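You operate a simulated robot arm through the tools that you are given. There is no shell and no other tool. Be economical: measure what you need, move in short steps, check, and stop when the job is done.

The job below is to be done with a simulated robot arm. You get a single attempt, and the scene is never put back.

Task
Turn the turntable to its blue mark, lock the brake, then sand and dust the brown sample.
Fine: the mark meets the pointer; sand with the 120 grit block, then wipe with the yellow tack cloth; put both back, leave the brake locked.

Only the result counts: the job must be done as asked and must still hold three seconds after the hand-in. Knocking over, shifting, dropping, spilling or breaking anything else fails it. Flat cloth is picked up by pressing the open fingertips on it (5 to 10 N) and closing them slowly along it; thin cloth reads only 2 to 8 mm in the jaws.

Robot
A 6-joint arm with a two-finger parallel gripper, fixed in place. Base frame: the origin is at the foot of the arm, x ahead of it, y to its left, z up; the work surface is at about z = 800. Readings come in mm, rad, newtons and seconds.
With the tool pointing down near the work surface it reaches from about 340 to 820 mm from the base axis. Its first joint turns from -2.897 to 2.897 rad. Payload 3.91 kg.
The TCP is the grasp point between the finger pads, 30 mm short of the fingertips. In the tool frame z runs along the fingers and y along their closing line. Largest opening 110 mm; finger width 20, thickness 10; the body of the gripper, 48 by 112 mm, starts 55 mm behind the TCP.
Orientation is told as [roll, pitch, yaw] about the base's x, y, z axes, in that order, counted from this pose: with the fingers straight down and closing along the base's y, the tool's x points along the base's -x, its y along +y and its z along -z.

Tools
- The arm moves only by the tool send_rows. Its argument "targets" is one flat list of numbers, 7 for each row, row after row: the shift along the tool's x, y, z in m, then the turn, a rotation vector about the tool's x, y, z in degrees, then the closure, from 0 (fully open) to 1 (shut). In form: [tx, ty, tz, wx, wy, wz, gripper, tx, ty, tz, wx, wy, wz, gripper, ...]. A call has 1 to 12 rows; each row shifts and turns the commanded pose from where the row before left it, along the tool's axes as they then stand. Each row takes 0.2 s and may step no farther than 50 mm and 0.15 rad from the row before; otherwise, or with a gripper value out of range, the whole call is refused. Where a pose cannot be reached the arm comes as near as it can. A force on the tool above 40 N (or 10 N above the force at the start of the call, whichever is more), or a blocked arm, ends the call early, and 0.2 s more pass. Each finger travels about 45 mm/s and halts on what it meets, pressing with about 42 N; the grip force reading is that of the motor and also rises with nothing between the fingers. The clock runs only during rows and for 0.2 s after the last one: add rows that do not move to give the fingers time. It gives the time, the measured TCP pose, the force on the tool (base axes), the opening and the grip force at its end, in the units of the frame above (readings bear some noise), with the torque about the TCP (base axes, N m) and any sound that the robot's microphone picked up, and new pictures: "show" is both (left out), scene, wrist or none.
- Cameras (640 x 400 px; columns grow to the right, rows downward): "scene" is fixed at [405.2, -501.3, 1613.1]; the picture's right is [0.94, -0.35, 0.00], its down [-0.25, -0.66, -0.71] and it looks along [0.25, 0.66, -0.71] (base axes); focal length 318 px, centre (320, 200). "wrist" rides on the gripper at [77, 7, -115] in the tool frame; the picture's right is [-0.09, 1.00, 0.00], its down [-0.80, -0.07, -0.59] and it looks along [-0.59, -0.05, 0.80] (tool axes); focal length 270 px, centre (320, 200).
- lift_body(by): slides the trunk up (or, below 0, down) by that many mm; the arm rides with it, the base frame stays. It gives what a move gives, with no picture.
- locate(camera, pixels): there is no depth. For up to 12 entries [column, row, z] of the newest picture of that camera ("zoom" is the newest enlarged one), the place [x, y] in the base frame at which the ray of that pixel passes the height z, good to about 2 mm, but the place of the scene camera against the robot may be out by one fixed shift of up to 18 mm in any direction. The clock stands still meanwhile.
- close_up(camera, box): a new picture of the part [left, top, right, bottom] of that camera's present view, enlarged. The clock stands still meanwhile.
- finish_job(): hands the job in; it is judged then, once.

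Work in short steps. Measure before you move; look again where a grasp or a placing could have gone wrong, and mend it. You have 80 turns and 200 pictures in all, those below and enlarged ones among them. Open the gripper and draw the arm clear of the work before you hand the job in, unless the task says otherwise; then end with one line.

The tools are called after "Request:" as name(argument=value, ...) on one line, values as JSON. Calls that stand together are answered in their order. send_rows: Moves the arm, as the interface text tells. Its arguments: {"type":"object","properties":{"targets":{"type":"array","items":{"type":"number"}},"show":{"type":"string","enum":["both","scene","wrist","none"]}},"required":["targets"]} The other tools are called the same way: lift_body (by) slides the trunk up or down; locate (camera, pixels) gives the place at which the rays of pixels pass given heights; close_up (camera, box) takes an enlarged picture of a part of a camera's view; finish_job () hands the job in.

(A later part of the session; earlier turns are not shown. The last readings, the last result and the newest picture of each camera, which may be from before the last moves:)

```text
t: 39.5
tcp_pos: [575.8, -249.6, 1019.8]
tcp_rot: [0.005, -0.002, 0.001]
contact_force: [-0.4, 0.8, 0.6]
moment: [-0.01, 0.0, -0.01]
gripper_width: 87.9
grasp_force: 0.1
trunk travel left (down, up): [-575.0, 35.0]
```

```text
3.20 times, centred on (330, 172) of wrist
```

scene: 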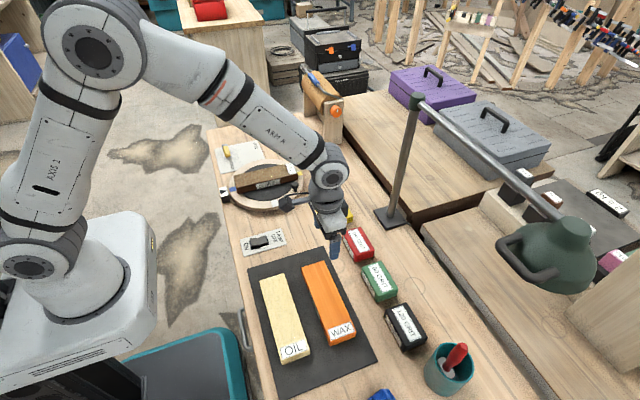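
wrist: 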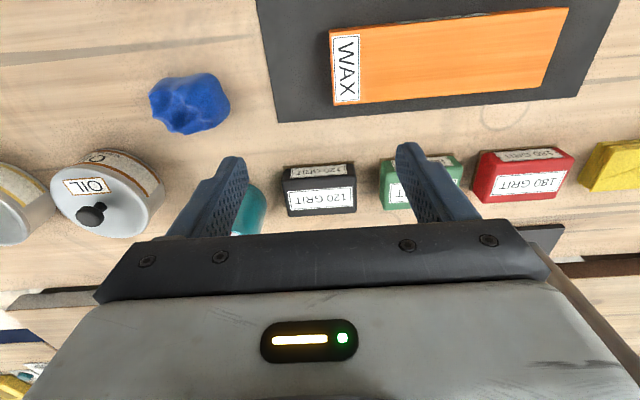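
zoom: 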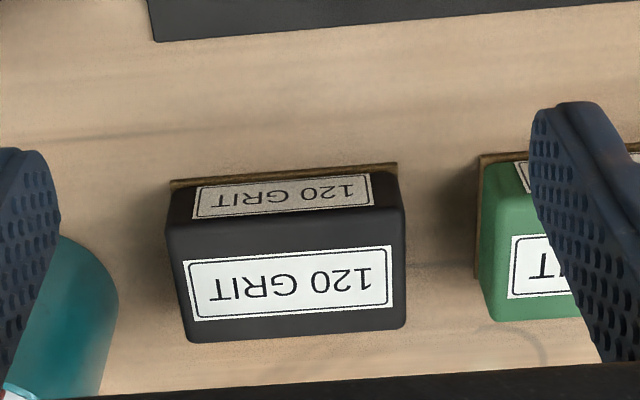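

Block 120 is clear: grit sheet underneath, front base edge zoom (170,184)-(397,168). I locate its corners.

Request:
locate(camera="zoom", pixels=[[170, 184, 801], [397, 167, 801], [167, 228, 840], [403, 211, 840], [188, 342, 840], [405, 327, 840], [167, 228, 835], [403, 211, 835], [188, 342, 835], [405, 327, 835]])

Request:
close_up(camera="scene", box=[360, 250, 480, 400])

```text
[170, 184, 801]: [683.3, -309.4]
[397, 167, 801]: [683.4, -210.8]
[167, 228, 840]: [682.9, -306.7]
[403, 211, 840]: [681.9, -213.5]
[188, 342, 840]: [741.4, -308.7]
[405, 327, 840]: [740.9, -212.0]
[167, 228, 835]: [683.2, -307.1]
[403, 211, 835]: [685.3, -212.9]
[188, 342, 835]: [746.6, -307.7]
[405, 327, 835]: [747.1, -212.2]
```

```text
2.67 times, centred on (420, 325) of scene
```

zoom: 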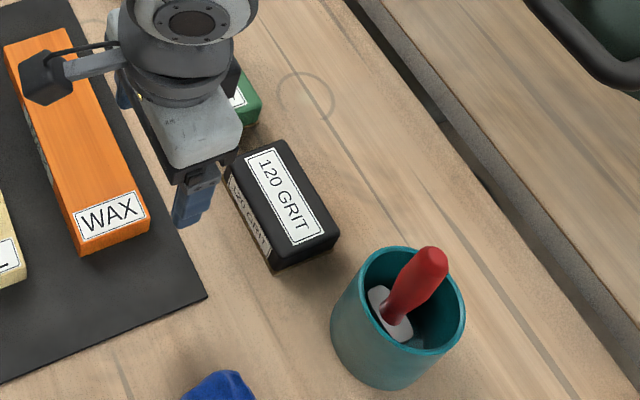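

Block is x≈683–741, y≈−309…−212, top ≈838. I'll grip it across x with yaw −90° (camera away from the cup); rotate first.

Request:
send_rows(targets=[0, 0, 0, 0, 0, 8.2, 0.2, 0, 0, 0, 0, 0, 8.2, 0.2, 0, 0, 0, 0, 0, 8.2, 0.2, 0, 0, 0, 0, 0, 8.2, 0.2, 0, 0, 0, 0, 0, 8.2, 0.2, 0, 0, 0, 0, 0, 8.2, 0.2, 0, 0, 0, 0, 0, 8.2, 0.2, 0, 0, 0, 0, 0, 8.2, 0.2, 0, 0, 0, 0, 0, 8.2, 0.2, 0, 0, 0, 0, 0, 8.2, 0.2, 0, 0, 0, 0, 0, 8.0, 0.2, 0, 0, 0, 0, 0, 0, 0.2], show="none")

Request:
send_rows(targets=[0, 0.046, 0.01, 0, 0, 0, 0.2, 0, 0.046, 0.03, 0, 0, 0, 0.2, -0.008, 0.044, 0.03, 0, 0, 0, 0.2, 0, 0, 0, 0, 0, 0, 0.2], show="both")

```text
t: 42.1
tcp_pos: [576.4, -251.5, 1015.8]
tcp_rot: [0.001, 0.004, -1.575]
contact_force: [-0.6, -0.1, 1.0]
moment: [0.0, 0.0, 0.01]
gripper_width: 88.1
grasp_force: 0.1
trunk travel left (down, up): [-575.0, 35.0]
```

```text
refused: row 2 steps farther than a row can; nothing moved
```

Rotated; the translation exceeded a step limit, so I resend in smaller steps.

Request:
send_rows(targets=[-0.003, 0.035, 0.018, 0, 0, 0, 0.2, -0.003, 0.034, 0.018, 0, 0, 0, 0.2, -0.003, 0.034, 0.018, 0, 0, 0, 0.2, 0, 0.034, 0.018, 0, 0, 0, 0.2, 0, 0, 0, 0, 0, 0, 0.2], show="both")

```text
t: 43.4
tcp_pos: [715.7, -261.9, 944.8]
tcp_rot: [0.002, 0.003, -1.573]
contact_force: [-0.7, -0.4, -0.4]
moment: [0.01, -0.02, 0.0]
gripper_width: 88.2
grasp_force: 0.1
trunk travel left (down, up): [-575.0, 35.0]
```

scene: 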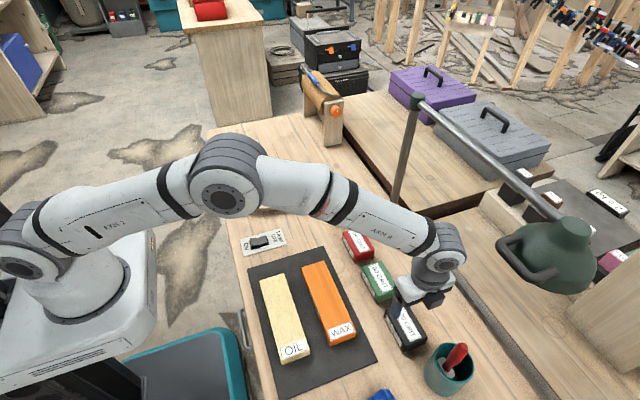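
wrist: 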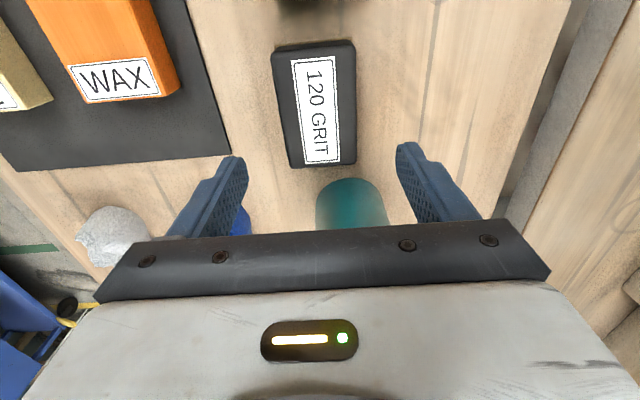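

The block top shows at corners (275,50),(353,42),(357,163),(291,168). I recheck its centre.

Request:
locate(camera="wrist", pixels=[[275, 50, 838], [353, 42, 838], [357, 163, 838], [290, 168, 838]])

```text
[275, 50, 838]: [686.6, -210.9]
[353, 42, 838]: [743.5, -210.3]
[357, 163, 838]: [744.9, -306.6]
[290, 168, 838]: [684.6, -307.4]
```

Centre (715,−259), matches the jaws. I descend to TCP z≈842 and close.

Request:
send_rows(targets=[0.002, 0, 0.04, 0, 0, 0, 0.2, 0, 0, 0.035, 0, 0, 0, 0.2, 0, 0, 0.027, 0, 0, 0, 0.2, 0, 0, 0, 0, 0, 0, 0.2, 0, 0, 0, 0, 0, 0, 0.4, 0, 0, 0, 0, 0, 0, 0.5, 0, 0, 0, 0, 0, 0, 0.6, 0, 0, 0, 0, 0, 0, 0.6], show="both")

```text
t: 45.1
tcp_pos: [715.9, -257.8, 844.8]
tcp_rot: [0.002, 0.002, -1.573]
contact_force: [-0.2, 0.5, -0.2]
moment: [-0.01, 0.03, 0.01]
gripper_width: 64.7
grasp_force: 42.2
trunk travel left (down, up): [-575.0, 35.0]
```

scene: 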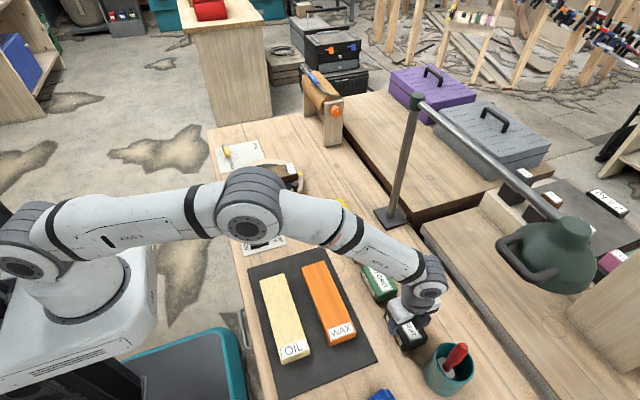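
wrist: 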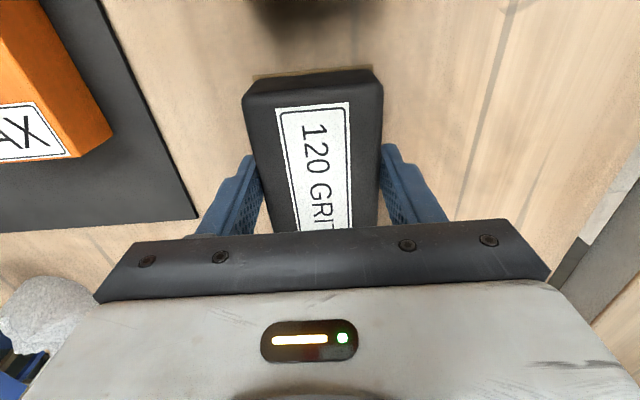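

Held at 64.7 mm (pose 715.9, −257.8, 844.8 for the return). I lift.

Request:
send_rows(targets=[0, 0, 0, 0, 0, 0, 0.75, 0, 0, -0.02, 0, 0, 0, 0.75, 0, 0, -0.03, 0, 0, 0, 0.75, 0, 0, -0.035, 0, 0, 0, 0.75, 0, 0, -0.035, 0, 0, 0, 0.75, 0, 0, 0, 0, 0, 0, 0.75], show="wrist")

```text
t: 46.5
tcp_pos: [716.8, -259.3, 964.3]
tcp_rot: [0.004, 0.003, -1.573]
contact_force: [1.0, 0.1, -1.9]
moment: [0.01, -0.04, -0.02]
gripper_width: 64.6
grasp_force: 41.8
trunk travel left (down, up): [-575.0, 35.0]
```

wrist: 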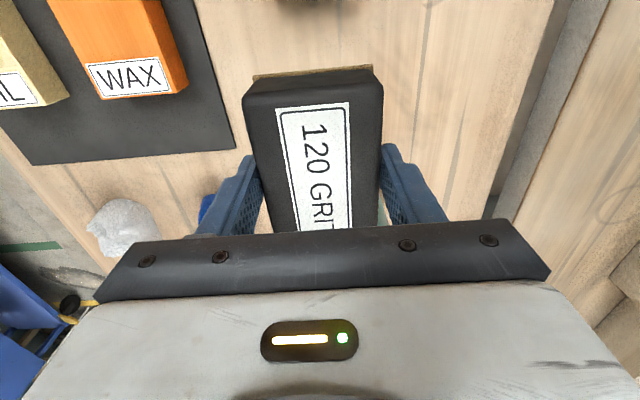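

Held firmly. I travel toward the turntable at this height.

Request:
send_rows(targets=[0.0453, -0.0133, 0, 0, 0, 0, 0.75, 0.0453, -0.0133, 0, 0, 0, 0, 0.75, 0.0453, -0.0133, 0, 0, 0, 0, 0.75, 0.0453, -0.0133, 0, 0, 0, 0, 0.75, 0.0453, -0.0133, 0, 0, 0, 0, 0.75, 0.0453, -0.0133, 0, 0, 0, 0, 0.75, 0.0453, -0.0133, 0, 0, 0, 0, 0.75, 0.0453, -0.0133, 0, 0, 0, 0, 0.75, 0.0453, -0.0133, 0, 0, 0, 0, 0.75, 0.0453, -0.0133, 0, 0, 0, 0, 0.75, 0, 0, 0, 0, 0, 0, 0.75], show="both")

Request:
close_up(camera="scene", box=[200, 125, 320, 225])

```text
t: 49.0
tcp_pos: [582.3, 192.9, 964.0]
tcp_rot: [0.003, 0.003, -1.573]
contact_force: [-0.3, 0.0, -2.1]
moment: [0.02, 0.04, -0.02]
gripper_width: 64.6
grasp_force: 41.7
trunk travel left (down, up): [-575.0, 35.0]
```

scene: 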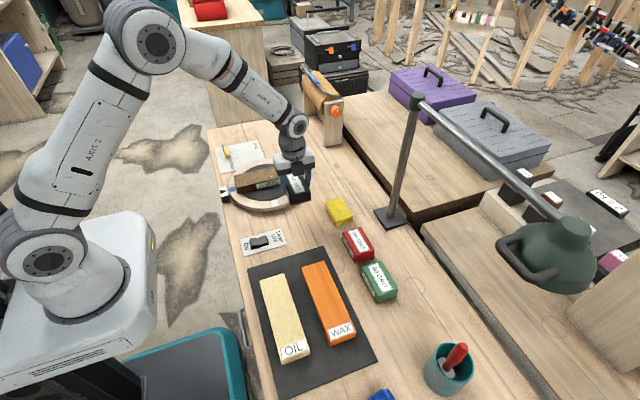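
wrist: 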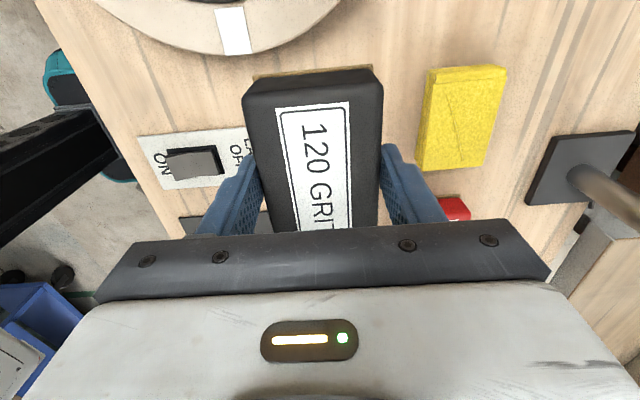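

```text
4.00 times, centred on (260, 175) of scene
```

zoom: 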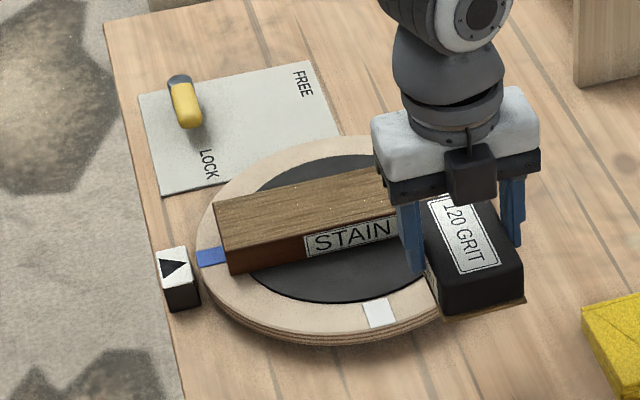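

I locate the sample's corners via the scene zoom (height from the vertical edge) and the yellow cloth via the wrist view.

Request:
locate(camera="zoom", pixels=[[230, 273, 829], [228, 248, 860], [228, 248, 870], [228, 248, 880], [213, 204, 865], [213, 204, 870], [373, 167, 865], [395, 212, 865], [210, 257, 829]])

Request:
locate(camera="wrist", pixels=[[430, 68, 820], [507, 66, 820], [482, 166, 820], [418, 165, 820]])

```text
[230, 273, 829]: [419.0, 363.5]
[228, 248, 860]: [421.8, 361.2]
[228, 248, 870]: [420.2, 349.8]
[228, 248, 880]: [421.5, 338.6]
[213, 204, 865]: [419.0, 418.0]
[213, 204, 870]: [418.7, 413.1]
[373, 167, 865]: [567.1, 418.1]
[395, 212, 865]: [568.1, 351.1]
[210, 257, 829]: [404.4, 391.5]
```

```text
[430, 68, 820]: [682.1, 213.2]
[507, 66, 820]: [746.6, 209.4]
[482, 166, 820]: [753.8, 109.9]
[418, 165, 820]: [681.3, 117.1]
```

Sample spans about x 413–640, y 346–406, top ≈860. I go over its centre and down to just above it.

Request:
send_rows(targets=[0.0458, -0.014, 0, 0, 0, 0, 0.75, 0.0458, -0.014, 0, 0, 0, 0, 0.75, 0.0458, -0.014, 0, 0, 0, 0, 0.75, 0.0458, -0.014, 0, 0, 0, 0, 0.75, 0, 0, 0.03, 0, 0, 0, 0.75, 0, 0, 0.02, 0, 0, 0, 0.75, 0, 0, 0, 0, 0, 0, 0.75], show="both")

Request:
close_up(camera="scene", box=[200, 125, 320, 225])

```text
t: 50.5
tcp_pos: [526.9, 378.8, 914.4]
tcp_rot: [0.003, 0.005, -1.573]
contact_force: [-0.2, -0.9, -1.6]
moment: [-0.02, 0.0, -0.01]
gripper_width: 64.6
grasp_force: 42.4
trunk travel left (down, up): [-575.0, 35.0]
```

scene: 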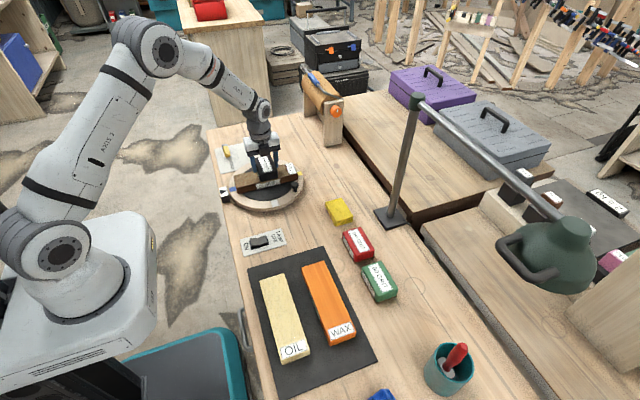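
wrist: 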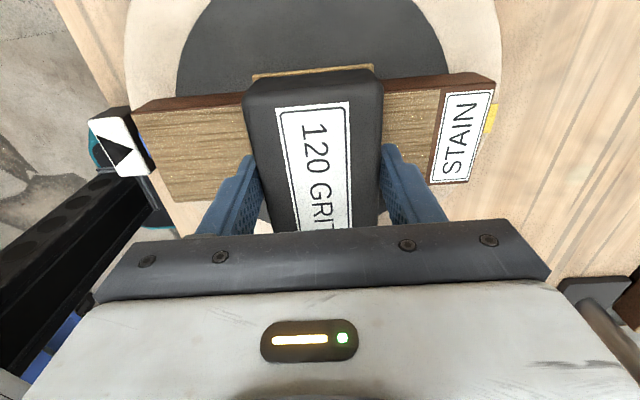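

```text
4.00 times, centred on (260, 175) of scene
```

zoom: 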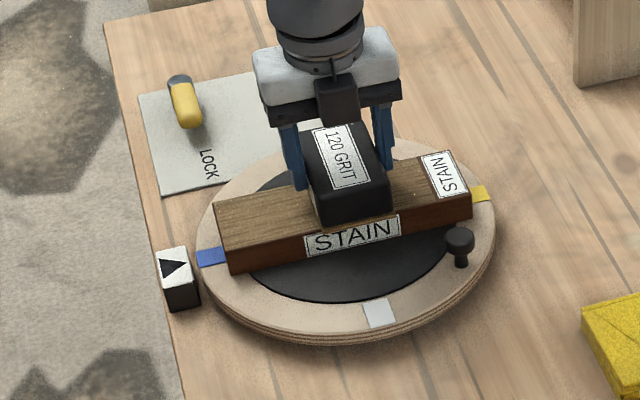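

I locate the sample's visible top corners and label edge, then descend in 1 to 2 mm steps to feel contact.

Request:
locate(camera="wrist", pixels=[[132, 113, 860], [170, 200, 860], [494, 86, 860], [470, 182, 860], [440, 92, 860], [431, 182, 860]])

Request:
send_rows(targets=[0, 0, 0.003, 0, 0, 0, 0.75, 0, 0, 0.002, 0, 0, 0, 0.75, 0, 0, 0.002, 0, 0, 0, 0.75, 0, 0, 0, 0, 0, 0, 0.75], show="none")

```text
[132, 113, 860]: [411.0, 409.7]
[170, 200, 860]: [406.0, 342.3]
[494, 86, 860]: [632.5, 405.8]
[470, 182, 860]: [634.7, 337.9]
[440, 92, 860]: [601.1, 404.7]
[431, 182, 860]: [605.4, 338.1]
```

```text
t: 51.5
tcp_pos: [526.3, 378.2, 908.4]
tcp_rot: [0.003, 0.005, -1.573]
contact_force: [-0.8, -0.2, 13.8]
moment: [-0.26, 0.47, 0.01]
gripper_width: 64.6
grasp_force: 41.9
trunk travel left (down, up): [-575.0, 35.0]
```

Contact at about 14 N. I start strokes along the grain: toward −x end and back.

Request:
send_rows(targets=[0, -0.0145, 0, 0, 0, 0, 0.75, 0, -0.0145, 0, 0, 0, 0, 0.75, 0, -0.0145, 0, 0, 0, 0, 0.75, 0, -0.0145, 0, 0, 0, 0, 0.75, 0, -0.0145, 0, 0, 0, 0, 0.75, 0, -0.0145, 0, 0, 0, 0, 0.75, 0, 0, 0, 0, 0, 0, 0.75], show="both")

Request:
close_up(camera="scene", box=[200, 125, 320, 225])

```text
t: 53.1
tcp_pos: [440.6, 377.7, 909.1]
tcp_rot: [0.004, 0.007, -1.571]
contact_force: [15.2, 1.5, 31.6]
moment: [-0.39, -0.6, 0.17]
gripper_width: 64.4
grasp_force: 42.1
trunk travel left (down, up): [-575.0, 35.0]
```

scene: 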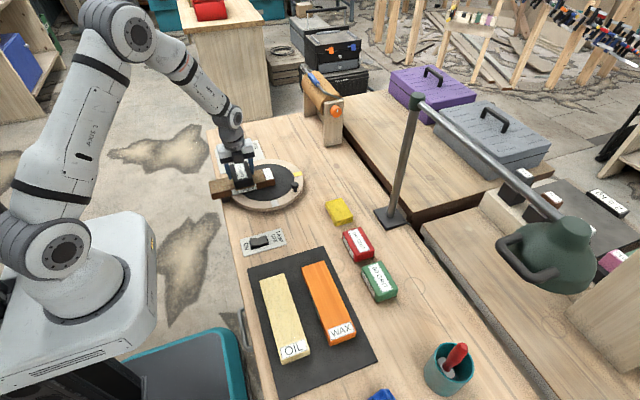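
wrist: 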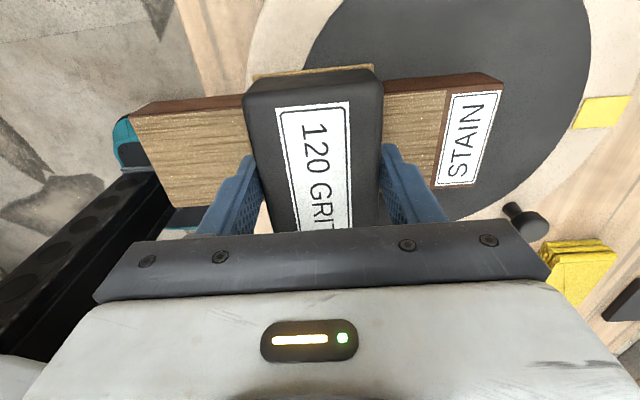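

```text
4.00 times, centred on (260, 175) of scene
```

zoom: 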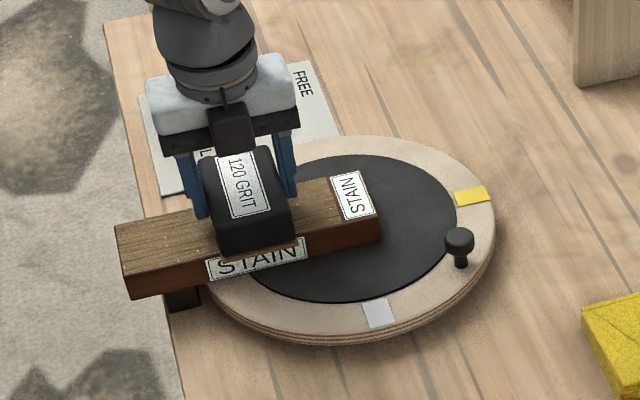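

The sample was dragged along with the block (86 mm toward −x) — it is loose and I pressed too hard. I use the same grip to drag it back, easing the pressure slightly.

Request:
send_rows(targets=[0, 0, -0.0008, 0, 0, 0, 0.75, 0, 0.0145, 0, 0, 0, 0, 0.75, 0, 0.0145, 0, 0, 0, 0, 0.75, 0, 0.0145, 0, 0, 0, 0, 0.75, 0, 0, 0, 0, 0, 0, 0.75], show="wrist")

Request:
close_up(camera="scene", box=[200, 125, 320, 225])

```text
t: 54.4
tcp_pos: [483.0, 377.3, 908.9]
tcp_rot: [0.002, 0.002, -1.573]
contact_force: [-6.1, -1.3, 10.2]
moment: [0.24, 0.39, 0.05]
gripper_width: 64.6
grasp_force: 41.8
trunk travel left (down, up): [-575.0, 35.0]
```

wrist: 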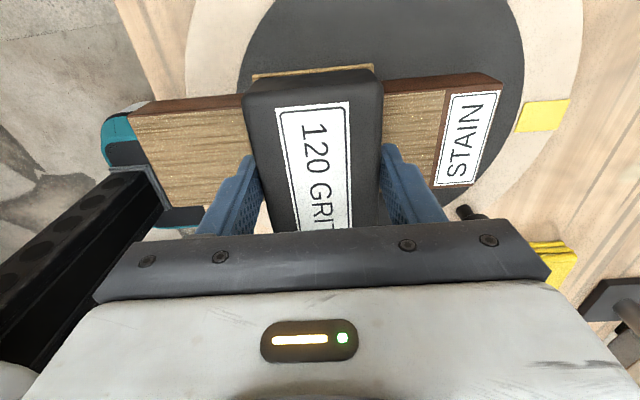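

```text
4.00 times, centred on (260, 175) of scene
```

zoom: 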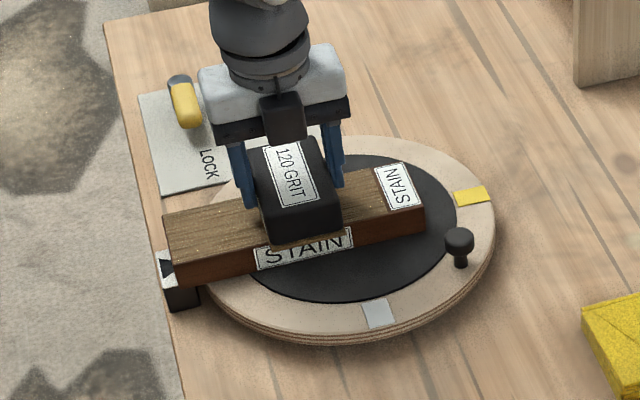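

It drags back properly (force now 10 N). I continue the remaining 43 mm.

Request:
send_rows(targets=[0, 0.0145, 0, 0, 0, 0, 0.75, 0, 0.0145, 0, 0, 0, 0, 0.75, 0, 0.0145, 0, 0, 0, 0, 0.75, 0, 0, 0, 0, 0, 0, 0.75], show="wrist")

Request:
close_up(camera="scene", box=[200, 125, 320, 225])

```text
t: 55.4
tcp_pos: [528.3, 379.0, 909.5]
tcp_rot: [0.003, 0.004, -1.572]
contact_force: [-3.8, -0.7, 3.7]
moment: [0.05, 0.3, 0.05]
gripper_width: 64.8
grasp_force: 42.0
trunk travel left (down, up): [-575.0, 35.0]
```

wrist: 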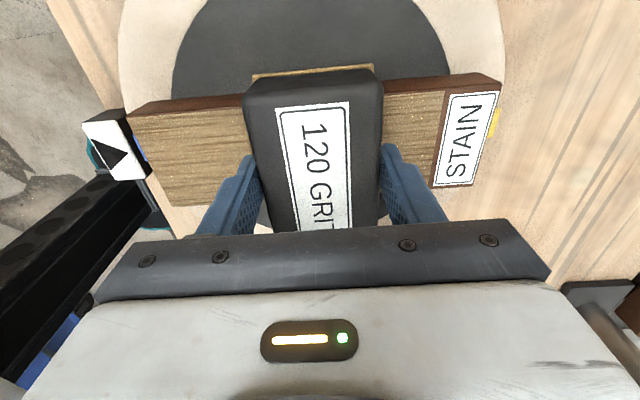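

```text
4.00 times, centred on (260, 175) of scene
```

zoom: 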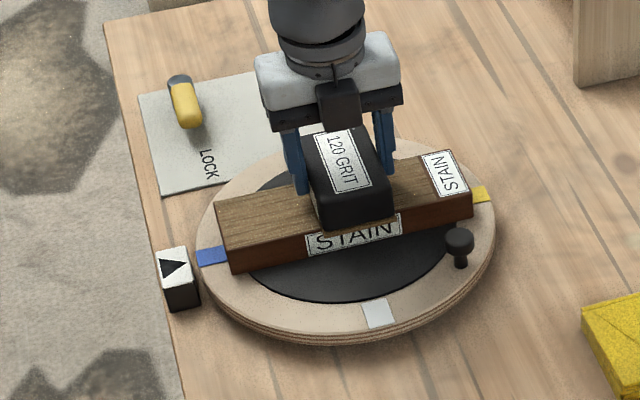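

The sample is back in place within ~1 mm (corner zoom (216,204) vs (213,204)). I ease to ~2–3 N and try a short stroke, compensating the slight height slope.

Request:
send_rows(targets=[0, 0, -0.0003, 0, 0, 0, 0.75, 0, 0, 0, 0, 0, 0, 0.75, 0, -0.01, -0.00015, 0, 0, 0, 0.75, 0, -0.01, -0.00015, 0, 0, 0, 0.75, 0, 0, 0, 0, 0, 0, 0.75], show="none")

Request:
close_up(camera="scene", box=[200, 125, 320, 225])

```text
t: 56.5
tcp_pos: [506.4, 378.4, 909.1]
tcp_rot: [0.002, 0.004, -1.573]
contact_force: [-0.6, 0.2, -1.0]
moment: [0.06, 0.07, 0.02]
gripper_width: 64.8
grasp_force: 42.0
trunk travel left (down, up): [-575.0, 35.0]
```

```text
4.00 times, centred on (260, 175) of scene
```

zoom: 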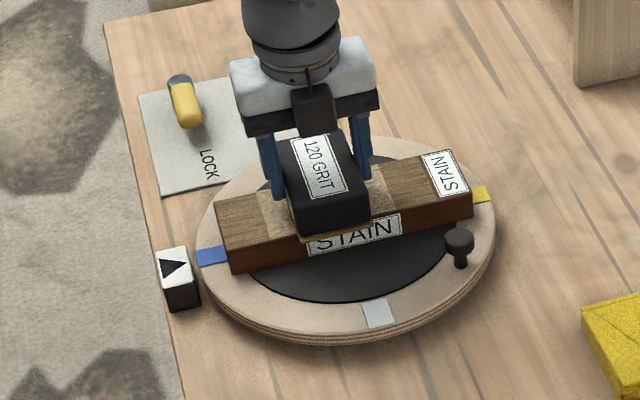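

The sample stayed put and a lighter sanded patch shows. Pressure is about 1 N now; I press a trifle more and continue to the −x end.

Request:
send_rows(targets=[0, -0.005, 0.0001, 0, 0, 0, 0.75, 0, -0.012, -0.0001, 0, 0, 0, 0.75, 0, -0.012, -0.0001, 0, 0, 0, 0.75, 0, 0, 0, 0, 0, 0, 0.75], show="none")

Request:
close_up(camera="scene", box=[200, 125, 320, 225])

```text
t: 57.5
tcp_pos: [476.5, 377.4, 908.6]
tcp_rot: [0.002, 0.003, -1.573]
contact_force: [-0.2, 1.2, 1.6]
moment: [0.13, 0.04, 0.01]
gripper_width: 64.7
grasp_force: 42.4
trunk travel left (down, up): [-575.0, 35.0]
```

```text
4.00 times, centred on (260, 175) of scene
```

zoom: 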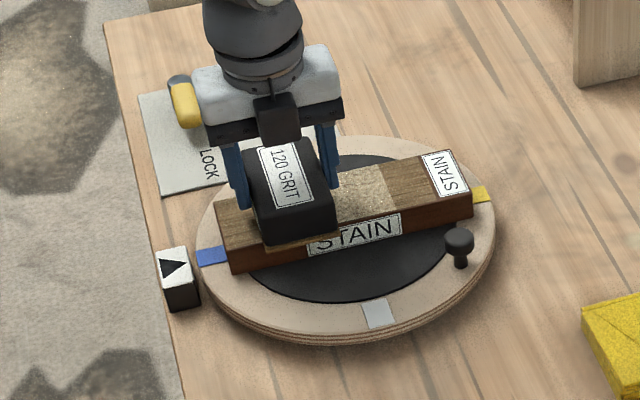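

Sample unmoved, sanding shows. I continue to the end.

Request:
send_rows(targets=[0, -0.012, -0.0002, 0, 0, 0, 0.75, 0, -0.012, -0.00012, 0, 0, 0, 0.75, 0, -0.012, -0.00012, 0, 0, 0, 0.75, 0, 0, 0, 0, 0, 0, 0.75], show="none")

Request:
close_up(camera="scene", box=[200, 125, 320, 225])

```text
t: 58.5
tcp_pos: [441.7, 377.5, 909.2]
tcp_rot: [0.003, 0.004, -1.573]
contact_force: [1.5, -0.6, 3.1]
moment: [0.05, 0.01, -0.03]
gripper_width: 64.6
grasp_force: 41.6
trunk travel left (down, up): [-575.0, 35.0]
```

```text
4.00 times, centred on (260, 175) of scene
```

zoom: 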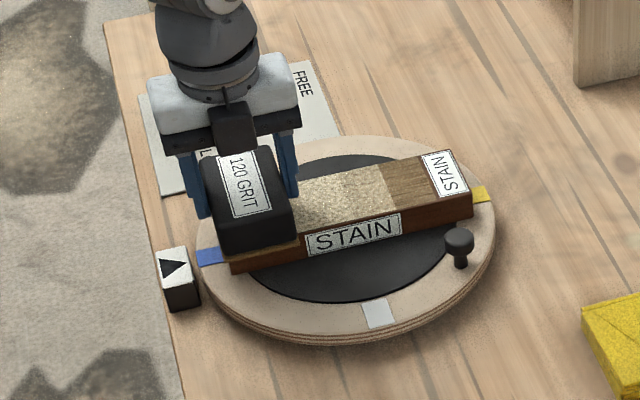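

Sanded nearly to the end. I go 5 mm further, then stroke back to +x, easing pressure and following the slope.

Request:
send_rows(targets=[0, -0.006, -0.0003, 0, 0, 0, 0.75, 0, 0.012, 5e-05, 0, 0, 0, 0.75, 0, 0.012, 0.0001, 0, 0, 0, 0.75, 0, 0.012, 0.0001, 0, 0, 0, 0.75, 0, 0.012, 0.0001, 0, 0, 0, 0.75, 0, 0, 0, 0, 0, 0, 0.75], show="none")

Request:
close_up(camera="scene", box=[200, 125, 320, 225])

```text
t: 60.0
tcp_pos: [484.1, 378.6, 909.4]
tcp_rot: [0.002, 0.003, -1.573]
contact_force: [0.4, -0.1, -1.2]
moment: [-0.01, -0.04, -0.01]
gripper_width: 64.5
grasp_force: 42.4
trunk travel left (down, up): [-575.0, 35.0]
```

```text
4.00 times, centred on (260, 175) of scene
```

zoom: 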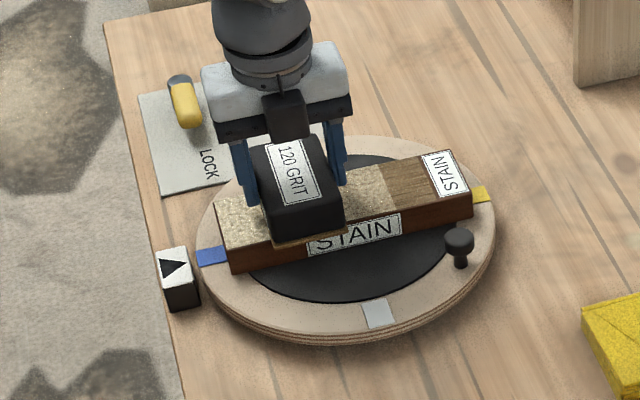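

The −x end is fully sanded. I press 0.15 mm more and continue toward +x.

Request:
send_rows(targets=[0, 0.012, 0.0002, 0, 0, 0, 0.75, 0, 0.012, 0.00012, 0, 0, 0, 0.75, 0, 0.012, 0.00012, 0, 0, 0, 0.75, 0, 0.012, 0.00012, 0, 0, 0, 0.75, 0, 0, 0, 0, 0, 0, 0.75], show="none")

Request:
close_up(camera="scene", box=[200, 125, 320, 225])

```text
t: 61.1
tcp_pos: [532.6, 377.9, 910.1]
tcp_rot: [0.001, 0.002, -1.573]
contact_force: [0.0, -0.5, -1.6]
moment: [0.01, 0.01, -0.01]
gripper_width: 64.5
grasp_force: 42.2
trunk travel left (down, up): [-575.0, 35.0]
```

```text
4.00 times, centred on (260, 175) of scene
```

zoom: 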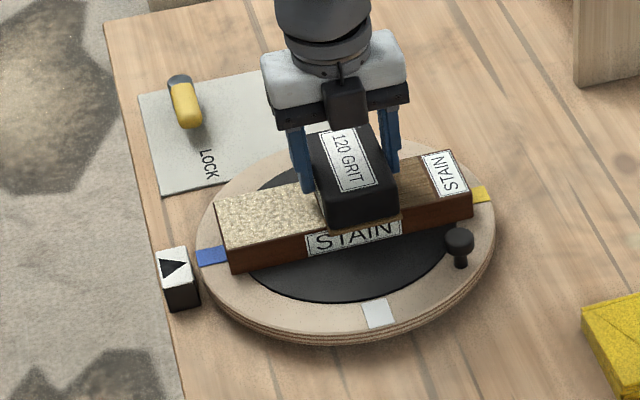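

Barely touching now; I add 0.3 mm and move on toward the label end.

Request:
send_rows(targets=[0, 0, 0.0003, 0, 0, 0, 0.75, 0, 0, 0, 0, 0, 0, 0.75, 0, 0.011, 0.00013, 0, 0, 0, 0.75, 0, 0.011, 0.00013, 0, 0, 0, 0.75, 0, 0, 0, 0, 0, 0, 0.75], show="none")

Request:
close_up(camera="scene", box=[200, 125, 320, 225])

```text
t: 62.4
tcp_pos: [553.0, 376.8, 908.0]
tcp_rot: [0.002, 0.003, -1.573]
contact_force: [-1.1, -0.2, 3.9]
moment: [0.0, 0.3, 0.0]
gripper_width: 64.6
grasp_force: 42.0
trunk travel left (down, up): [-575.0, 35.0]
```

```text
4.00 times, centred on (260, 175) of scene
```

zoom: 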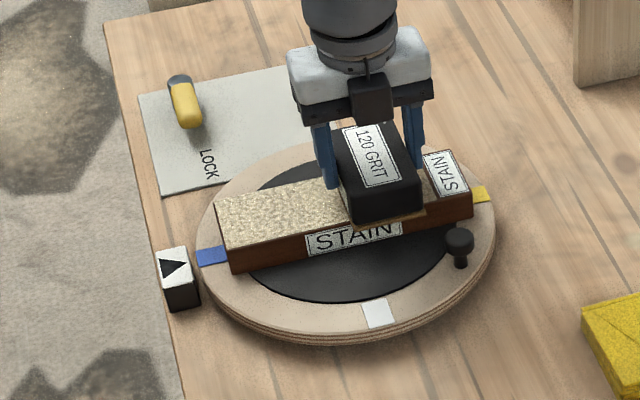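

Good (5 N, sample still). I continue to about x=600 so the block passes over the whole end.

Request:
send_rows(targets=[0, 0.012, 0, 0, 0, 0, 0.75, 0, 0.012, 0.0001, 0, 0, 0, 0.75, 0, 0.012, 0.0001, 0, 0, 0, 0.75, 0, 0, 0, 0, 0, 0, 0.75], show="none")

Request:
close_up(camera="scene", box=[200, 125, 320, 225])

```text
t: 63.4
tcp_pos: [588.9, 376.9, 909.5]
tcp_rot: [0.003, 0.002, -1.571]
contact_force: [-4.6, -0.2, 5.9]
moment: [0.01, 0.44, 0.0]
gripper_width: 64.7
grasp_force: 41.9
trunk travel left (down, up): [-575.0, 35.0]
```

```text
4.00 times, centred on (260, 175) of scene
```

zoom: 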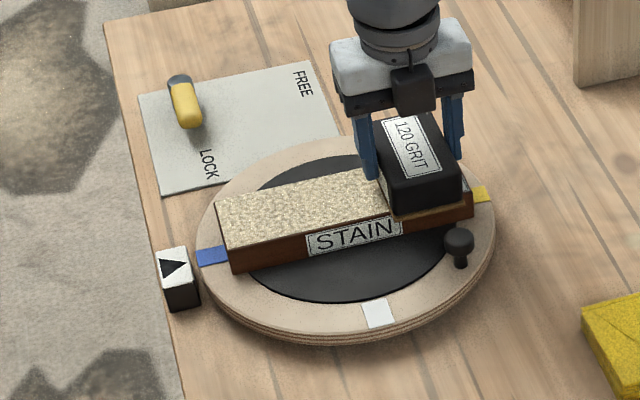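

Still in place though friction rises; I ease 0.35 mm, stroke back to the middle, then lift to inspect.

Request:
send_rows(targets=[0, 0, -0.00035, 0, 0, 0, 0.75, 0, -0.012, -0.0001, 0, 0, 0, 0.75, 0, -0.012, -0.0001, 0, 0, 0, 0.75, 0, -0.012, -0.0001, 0, 0, 0, 0.75, 0, 0, 0, 0, 0, 0, 0.75, 0, 0, -0.03, 0, 0, 0, 0.75, 0, 0, -0.03, 0, 0, 0, 0.75, -0.045, 0, 0, 0, 0, 0, 0.75, -0.045, 0.01, 0, 0, 0, 0, 0.75, -0.045, 0.01, 0, 0, 0, 0, 0.75, 0, 0, 0, 0, 0, 0, 0.75], show="both")

Request:
close_up(camera="scene", box=[200, 125, 320, 225])

```text
t: 65.8
tcp_pos: [573.3, 243.7, 965.7]
tcp_rot: [0.003, 0.005, -1.572]
contact_force: [0.2, 0.3, -1.0]
moment: [0.0, 0.02, 0.01]
gripper_width: 64.6
grasp_force: 42.3
trunk travel left (down, up): [-575.0, 35.0]
```

scene: 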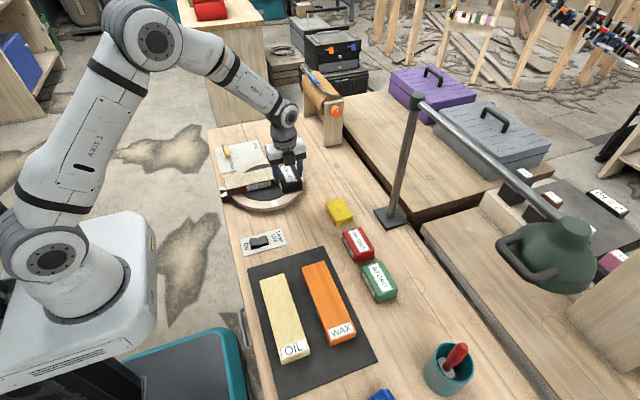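
wrist: 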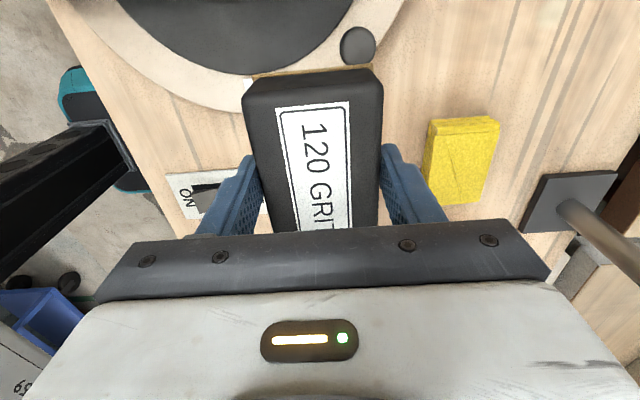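

```text
4.00 times, centred on (260, 175) of scene
```

zoom: 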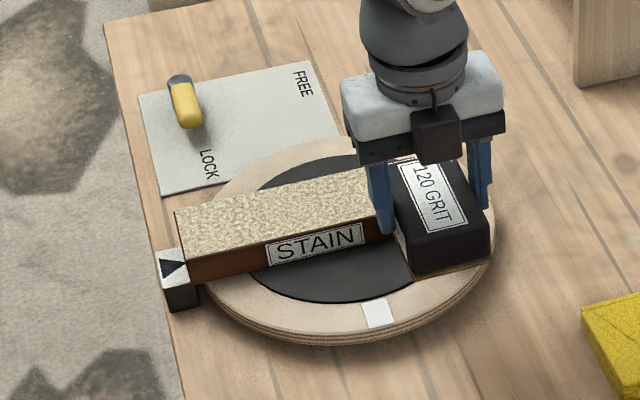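

The final back-stroke dragged the sample ~35 mm toward −x. I return over it to drag it back with slightly firmer pressure (which also sands).

Request:
send_rows(targets=[0.0334, -0.0178, 0, 0, 0, 0, 0.75, 0.0334, -0.0178, 0, 0, 0, 0, 0.75, 0.0334, -0.0178, 0, 0, 0, 0, 0.75, 0.0334, -0.0178, 0, 0, 0, 0, 0.75, 0, 0, 0.03, 0, 0, 0, 0.75, 0, 0, 0.021, 0, 0, 0, 0.75, 0, 0, 0, 0, 0, 0, 0.75], show="wrist")

Request:
close_up(camera="scene", box=[200, 125, 320, 225])

```text
t: 67.3
tcp_pos: [501.8, 378.1, 915.0]
tcp_rot: [0.002, 0.003, -1.573]
contact_force: [0.5, -0.2, -1.7]
moment: [0.01, -0.01, 0.02]
gripper_width: 64.9
grasp_force: 42.4
trunk travel left (down, up): [-575.0, 35.0]
```

wrist: 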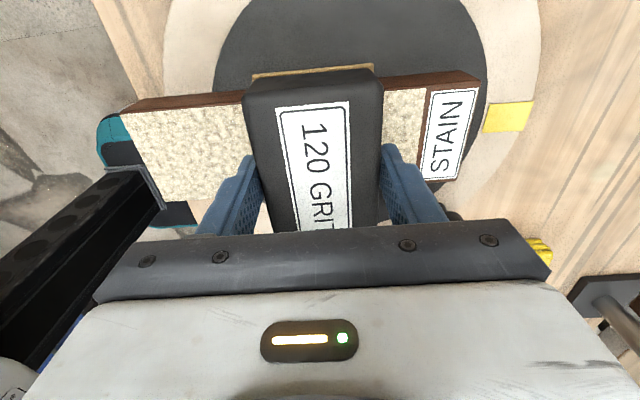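

```text
4.00 times, centred on (260, 175) of scene
```

zoom: 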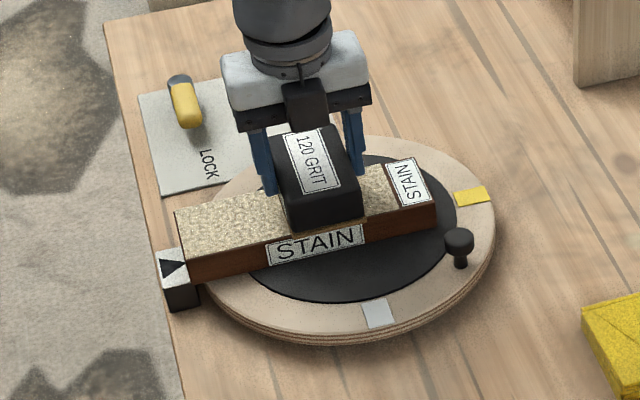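

All bare wood looks sanded. I press ~10 N and drag +x by 33 mm.

Request:
send_rows(targets=[0, 0, 0.004, 0, 0, 0, 0.75, 0, 0, 0.0031, 0, 0, 0, 0.75, 0, 0, 0, 0, 0, 0, 0.75, 0, 0.009, 0.0001, 0, 0, 0, 0.75, 0, 0.009, 0.0001, 0, 0, 0, 0.75, 0, 0, 0, 0, 0, 0, 0.75], show="none")

Request:
close_up(camera="scene", box=[200, 125, 320, 225])

```text
t: 68.8
tcp_pos: [521.0, 377.1, 910.0]
tcp_rot: [0.002, 0.004, -1.573]
contact_force: [-0.2, -0.2, -1.3]
moment: [-0.04, -0.01, 0.0]
gripper_width: 64.3
grasp_force: 41.7
trunk travel left (down, up): [-575.0, 35.0]
```

```text
4.00 times, centred on (260, 175) of scene
```

zoom: 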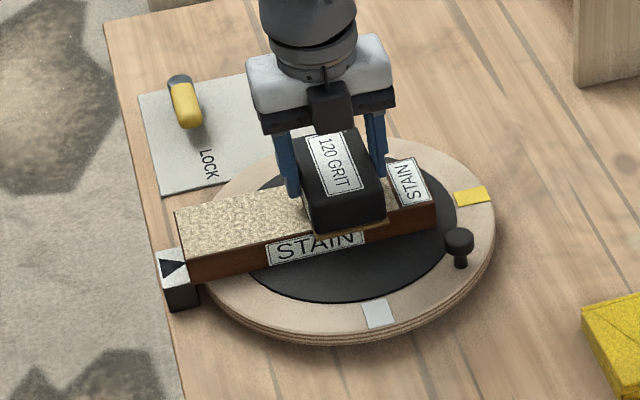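

Only light contact, so it slid. I press 0.9 mm more and drag.

Request:
send_rows(targets=[0, 0, 0.0009, 0, 0, 0, 0.75, 0, 0, 0, 0, 0, 0, 0.75, 0, 0.011, 0.0001, 0, 0, 0, 0.75, 0, 0.011, 0.0001, 0, 0, 0, 0.75, 0, 0.011, 0.0001, 0, 0, 0, 0.75, 0, 0, 0, 0, 0, 0, 0.75], show="none")

Request:
close_up(camera="scene", box=[200, 125, 320, 225])

```text
t: 70.2
tcp_pos: [553.9, 377.0, 907.4]
tcp_rot: [0.001, 0.004, -1.574]
contact_force: [0.0, -0.9, -1.2]
moment: [0.02, -0.01, -0.02]
gripper_width: 64.6
grasp_force: 42.3
trunk travel left (down, up): [-575.0, 35.0]
```

```text
4.00 times, centred on (260, 175) of scene
```

zoom: 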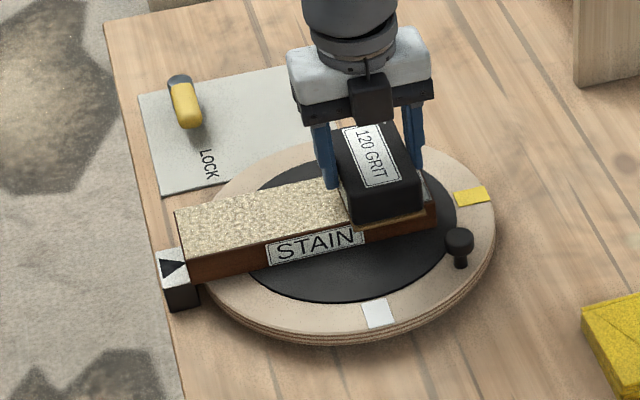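

No contact yet — the block seems to have crept up in the jaws a bit. I lower in small steps to feel it.

Request:
send_rows(targets=[0, 0, 0.0006, 0, 0, 0, 0.75, 0, 0, 0.0004, 0, 0, 0, 0.75, 0, 0, 0, 0, 0, 0, 0.75], show="none")

```text
t: 71.0
tcp_pos: [553.5, 378.1, 909.3]
tcp_rot: [0.003, 0.003, -1.573]
contact_force: [-0.8, -1.5, 5.8]
moment: [-0.13, 0.29, 0.03]
gripper_width: 64.8
grasp_force: 41.5
trunk travel left (down, up): [-575.0, 35.0]
```

Contact at ~8 N total. I add 0.3 mm and drag +x 33 mm.

Request:
send_rows(targets=[0, 0, 0.0003, 0, 0, 0, 0.75, 0, 0.011, 0.0001, 0, 0, 0, 0.75, 0, 0.011, 0.0001, 0, 0, 0, 0.75, 0, 0.011, 0.0001, 0, 0, 0, 0.75, 0, 0, 0, 0, 0, 0, 0.75], show="none")

Request:
close_up(camera="scene", box=[200, 125, 320, 225])

```text
t: 72.2
tcp_pos: [585.0, 375.7, 908.9]
tcp_rot: [0.004, 0.005, -1.572]
contact_force: [-5.8, -0.7, 9.9]
moment: [0.04, 0.53, 0.03]
gripper_width: 64.6
grasp_force: 41.9
trunk travel left (down, up): [-575.0, 35.0]
```

```text
4.00 times, centred on (260, 175) of scene
```

zoom: 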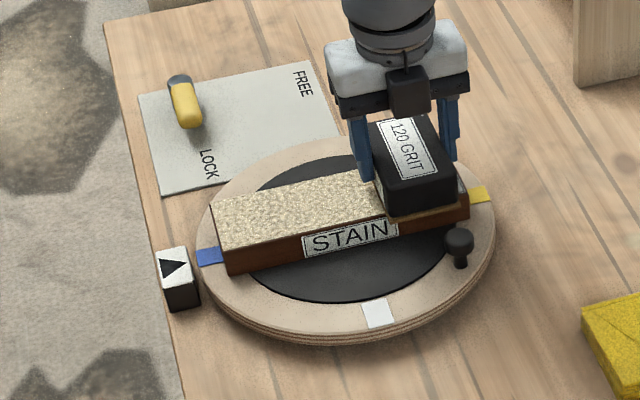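

The sample is back exactly at its place, fully sanded. I lift straight up and carry the block back.

Request:
send_rows(targets=[0, 0, -0.03, 0, 0, 0, 0.75, 0, 0, -0.03, 0, 0, 0, 0.75, -0.0454, 0.0093, 0, 0, 0, 0, 0.75, -0.0454, 0.0093, 0, 0, 0, 0, 0.75, -0.0454, 0.0093, 0, 0, 0, 0, 0.75, -0.0454, 0.0093, 0, 0, 0, 0, 0.75, -0.0454, 0.0093, 0, 0, 0, 0, 0.75, -0.0454, 0.0093, 0, 0, 0, 0, 0.75, -0.0454, 0.0093, 0, 0, 0, 0, 0.75, -0.0454, 0.0093, 0, 0, 0, 0, 0.75, -0.0454, 0.0093, 0, 0, 0, 0, 0.75, 0, 0, 0, 0, 0, 0, 0.75], show="none")

Request:
close_up(camera="scene", box=[200, 125, 320, 225])

Request:
send_rows(targets=[-0.0454, 0.0093, 0, 0, 0, 0, 0.75, -0.0454, 0.0093, 0, 0, 0, 0, 0.75, -0.0454, 0.0093, 0, 0, 0, 0, 0.75, -0.0454, 0.0093, 0, 0, 0, 0, 0.75, -0.0454, 0.0093, 0, 0, 0, 0, 0.75, 0, 0, 0, 0, 0, 0, 0.75], show="both")

```text
t: 74.8
tcp_pos: [670.6, -33.2, 965.1]
tcp_rot: [0.001, 0.003, -1.573]
contact_force: [-0.3, 0.1, -1.4]
moment: [0.01, 0.02, 0.03]
gripper_width: 64.3
grasp_force: 41.9
trunk travel left (down, up): [-575.0, 35.0]
```

```text
4.00 times, centred on (260, 175) of scene
```

zoom: 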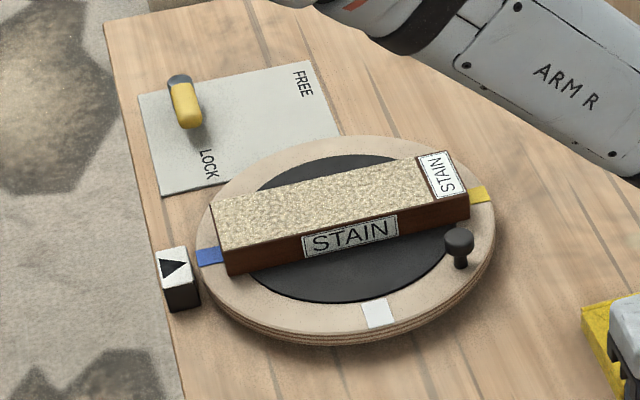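

```text
t: 76.2
tcp_pos: [715.3, -258.4, 965.7]
tcp_rot: [0.002, 0.002, -1.571]
contact_force: [0.5, -0.2, -2.0]
moment: [0.01, 0.02, 0.02]
gripper_width: 64.7
grasp_force: 42.0
trunk travel left (down, up): [-575.0, 35.0]
```

scene: 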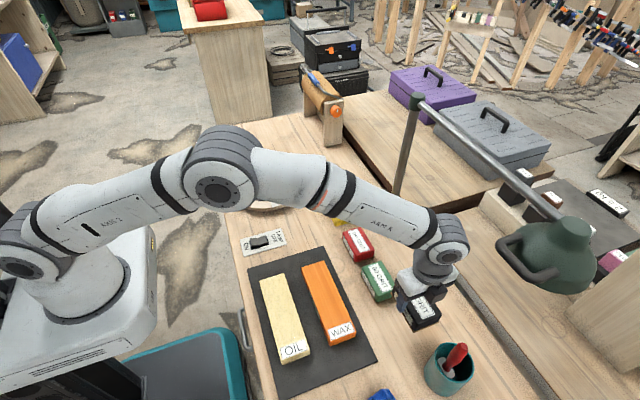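
wrist: 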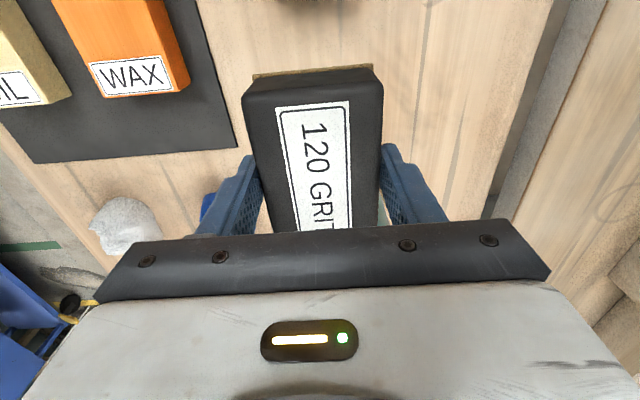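

Over its home spot. I lower to just above the bench, then feel for contact.

Request:
send_rows(targets=[0, 0, 0.04, 0, 0, 0, 0.75, 0, 0, 0.04, 0, 0, 0, 0.75, 0, 0, 0.03, 0, 0, 0, 0.75, 0, 0, 0.008, 0, 0, 0, 0.75, 0, 0, 0.001, 0, 0, 0, 0.75, 0, 0, 0.001, 0, 0, 0, 0.75, 0, 0, 0, 0, 0, 0, 0.75], show="none")

```text
t: 77.8
tcp_pos: [716.0, -258.2, 844.7]
tcp_rot: [0.001, 0.003, -1.572]
contact_force: [-0.7, -0.7, -1.0]
moment: [0.0, 0.01, -0.01]
gripper_width: 65.0
grasp_force: 42.3
trunk travel left (down, up): [-575.0, 35.0]
```

No contact yet; I lower in half-millimetre steps.

Request:
send_rows(targets=[0, 0, 0.0005, 0, 0, 0, 0.75, 0, 0, 0.0005, 0, 0, 0, 0.75, 0, 0, 0, 0, 0, 0, 0.75], show="none")

```text
t: 78.5
tcp_pos: [716.5, -258.6, 844.0]
tcp_rot: [0.001, 0.004, -1.571]
contact_force: [-0.6, -0.8, -2.1]
moment: [-0.01, -0.02, -0.02]
gripper_width: 64.5
grasp_force: 42.0
trunk travel left (down, up): [-575.0, 35.0]
```

Request:
send_rows(targets=[0, 0, 0.0005, 0, 0, 0, 0.75, 0, 0, 0.0005, 0, 0, 0, 0.75, 0, 0, 0.0005, 0, 0, 0, 0.75, 0, 0, 0, 0, 0, 0, 0.75], show="wrist")

```text
t: 79.5
tcp_pos: [715.8, -259.4, 844.4]
tcp_rot: [0.005, 0.003, -1.573]
contact_force: [0.4, -2.4, 3.8]
moment: [0.15, 0.16, 0.08]
gripper_width: 64.9
grasp_force: 41.9
trunk travel left (down, up): [-575.0, 35.0]
```

wrist: 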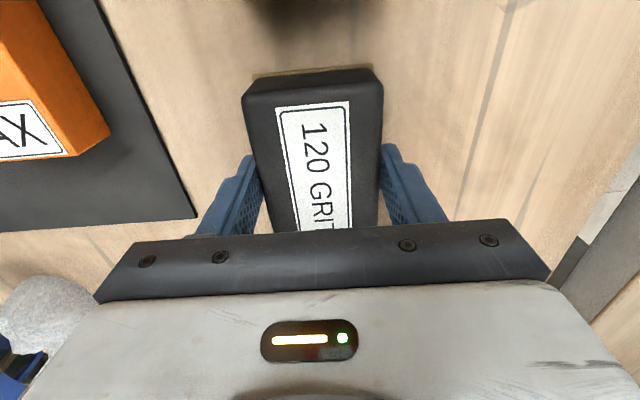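

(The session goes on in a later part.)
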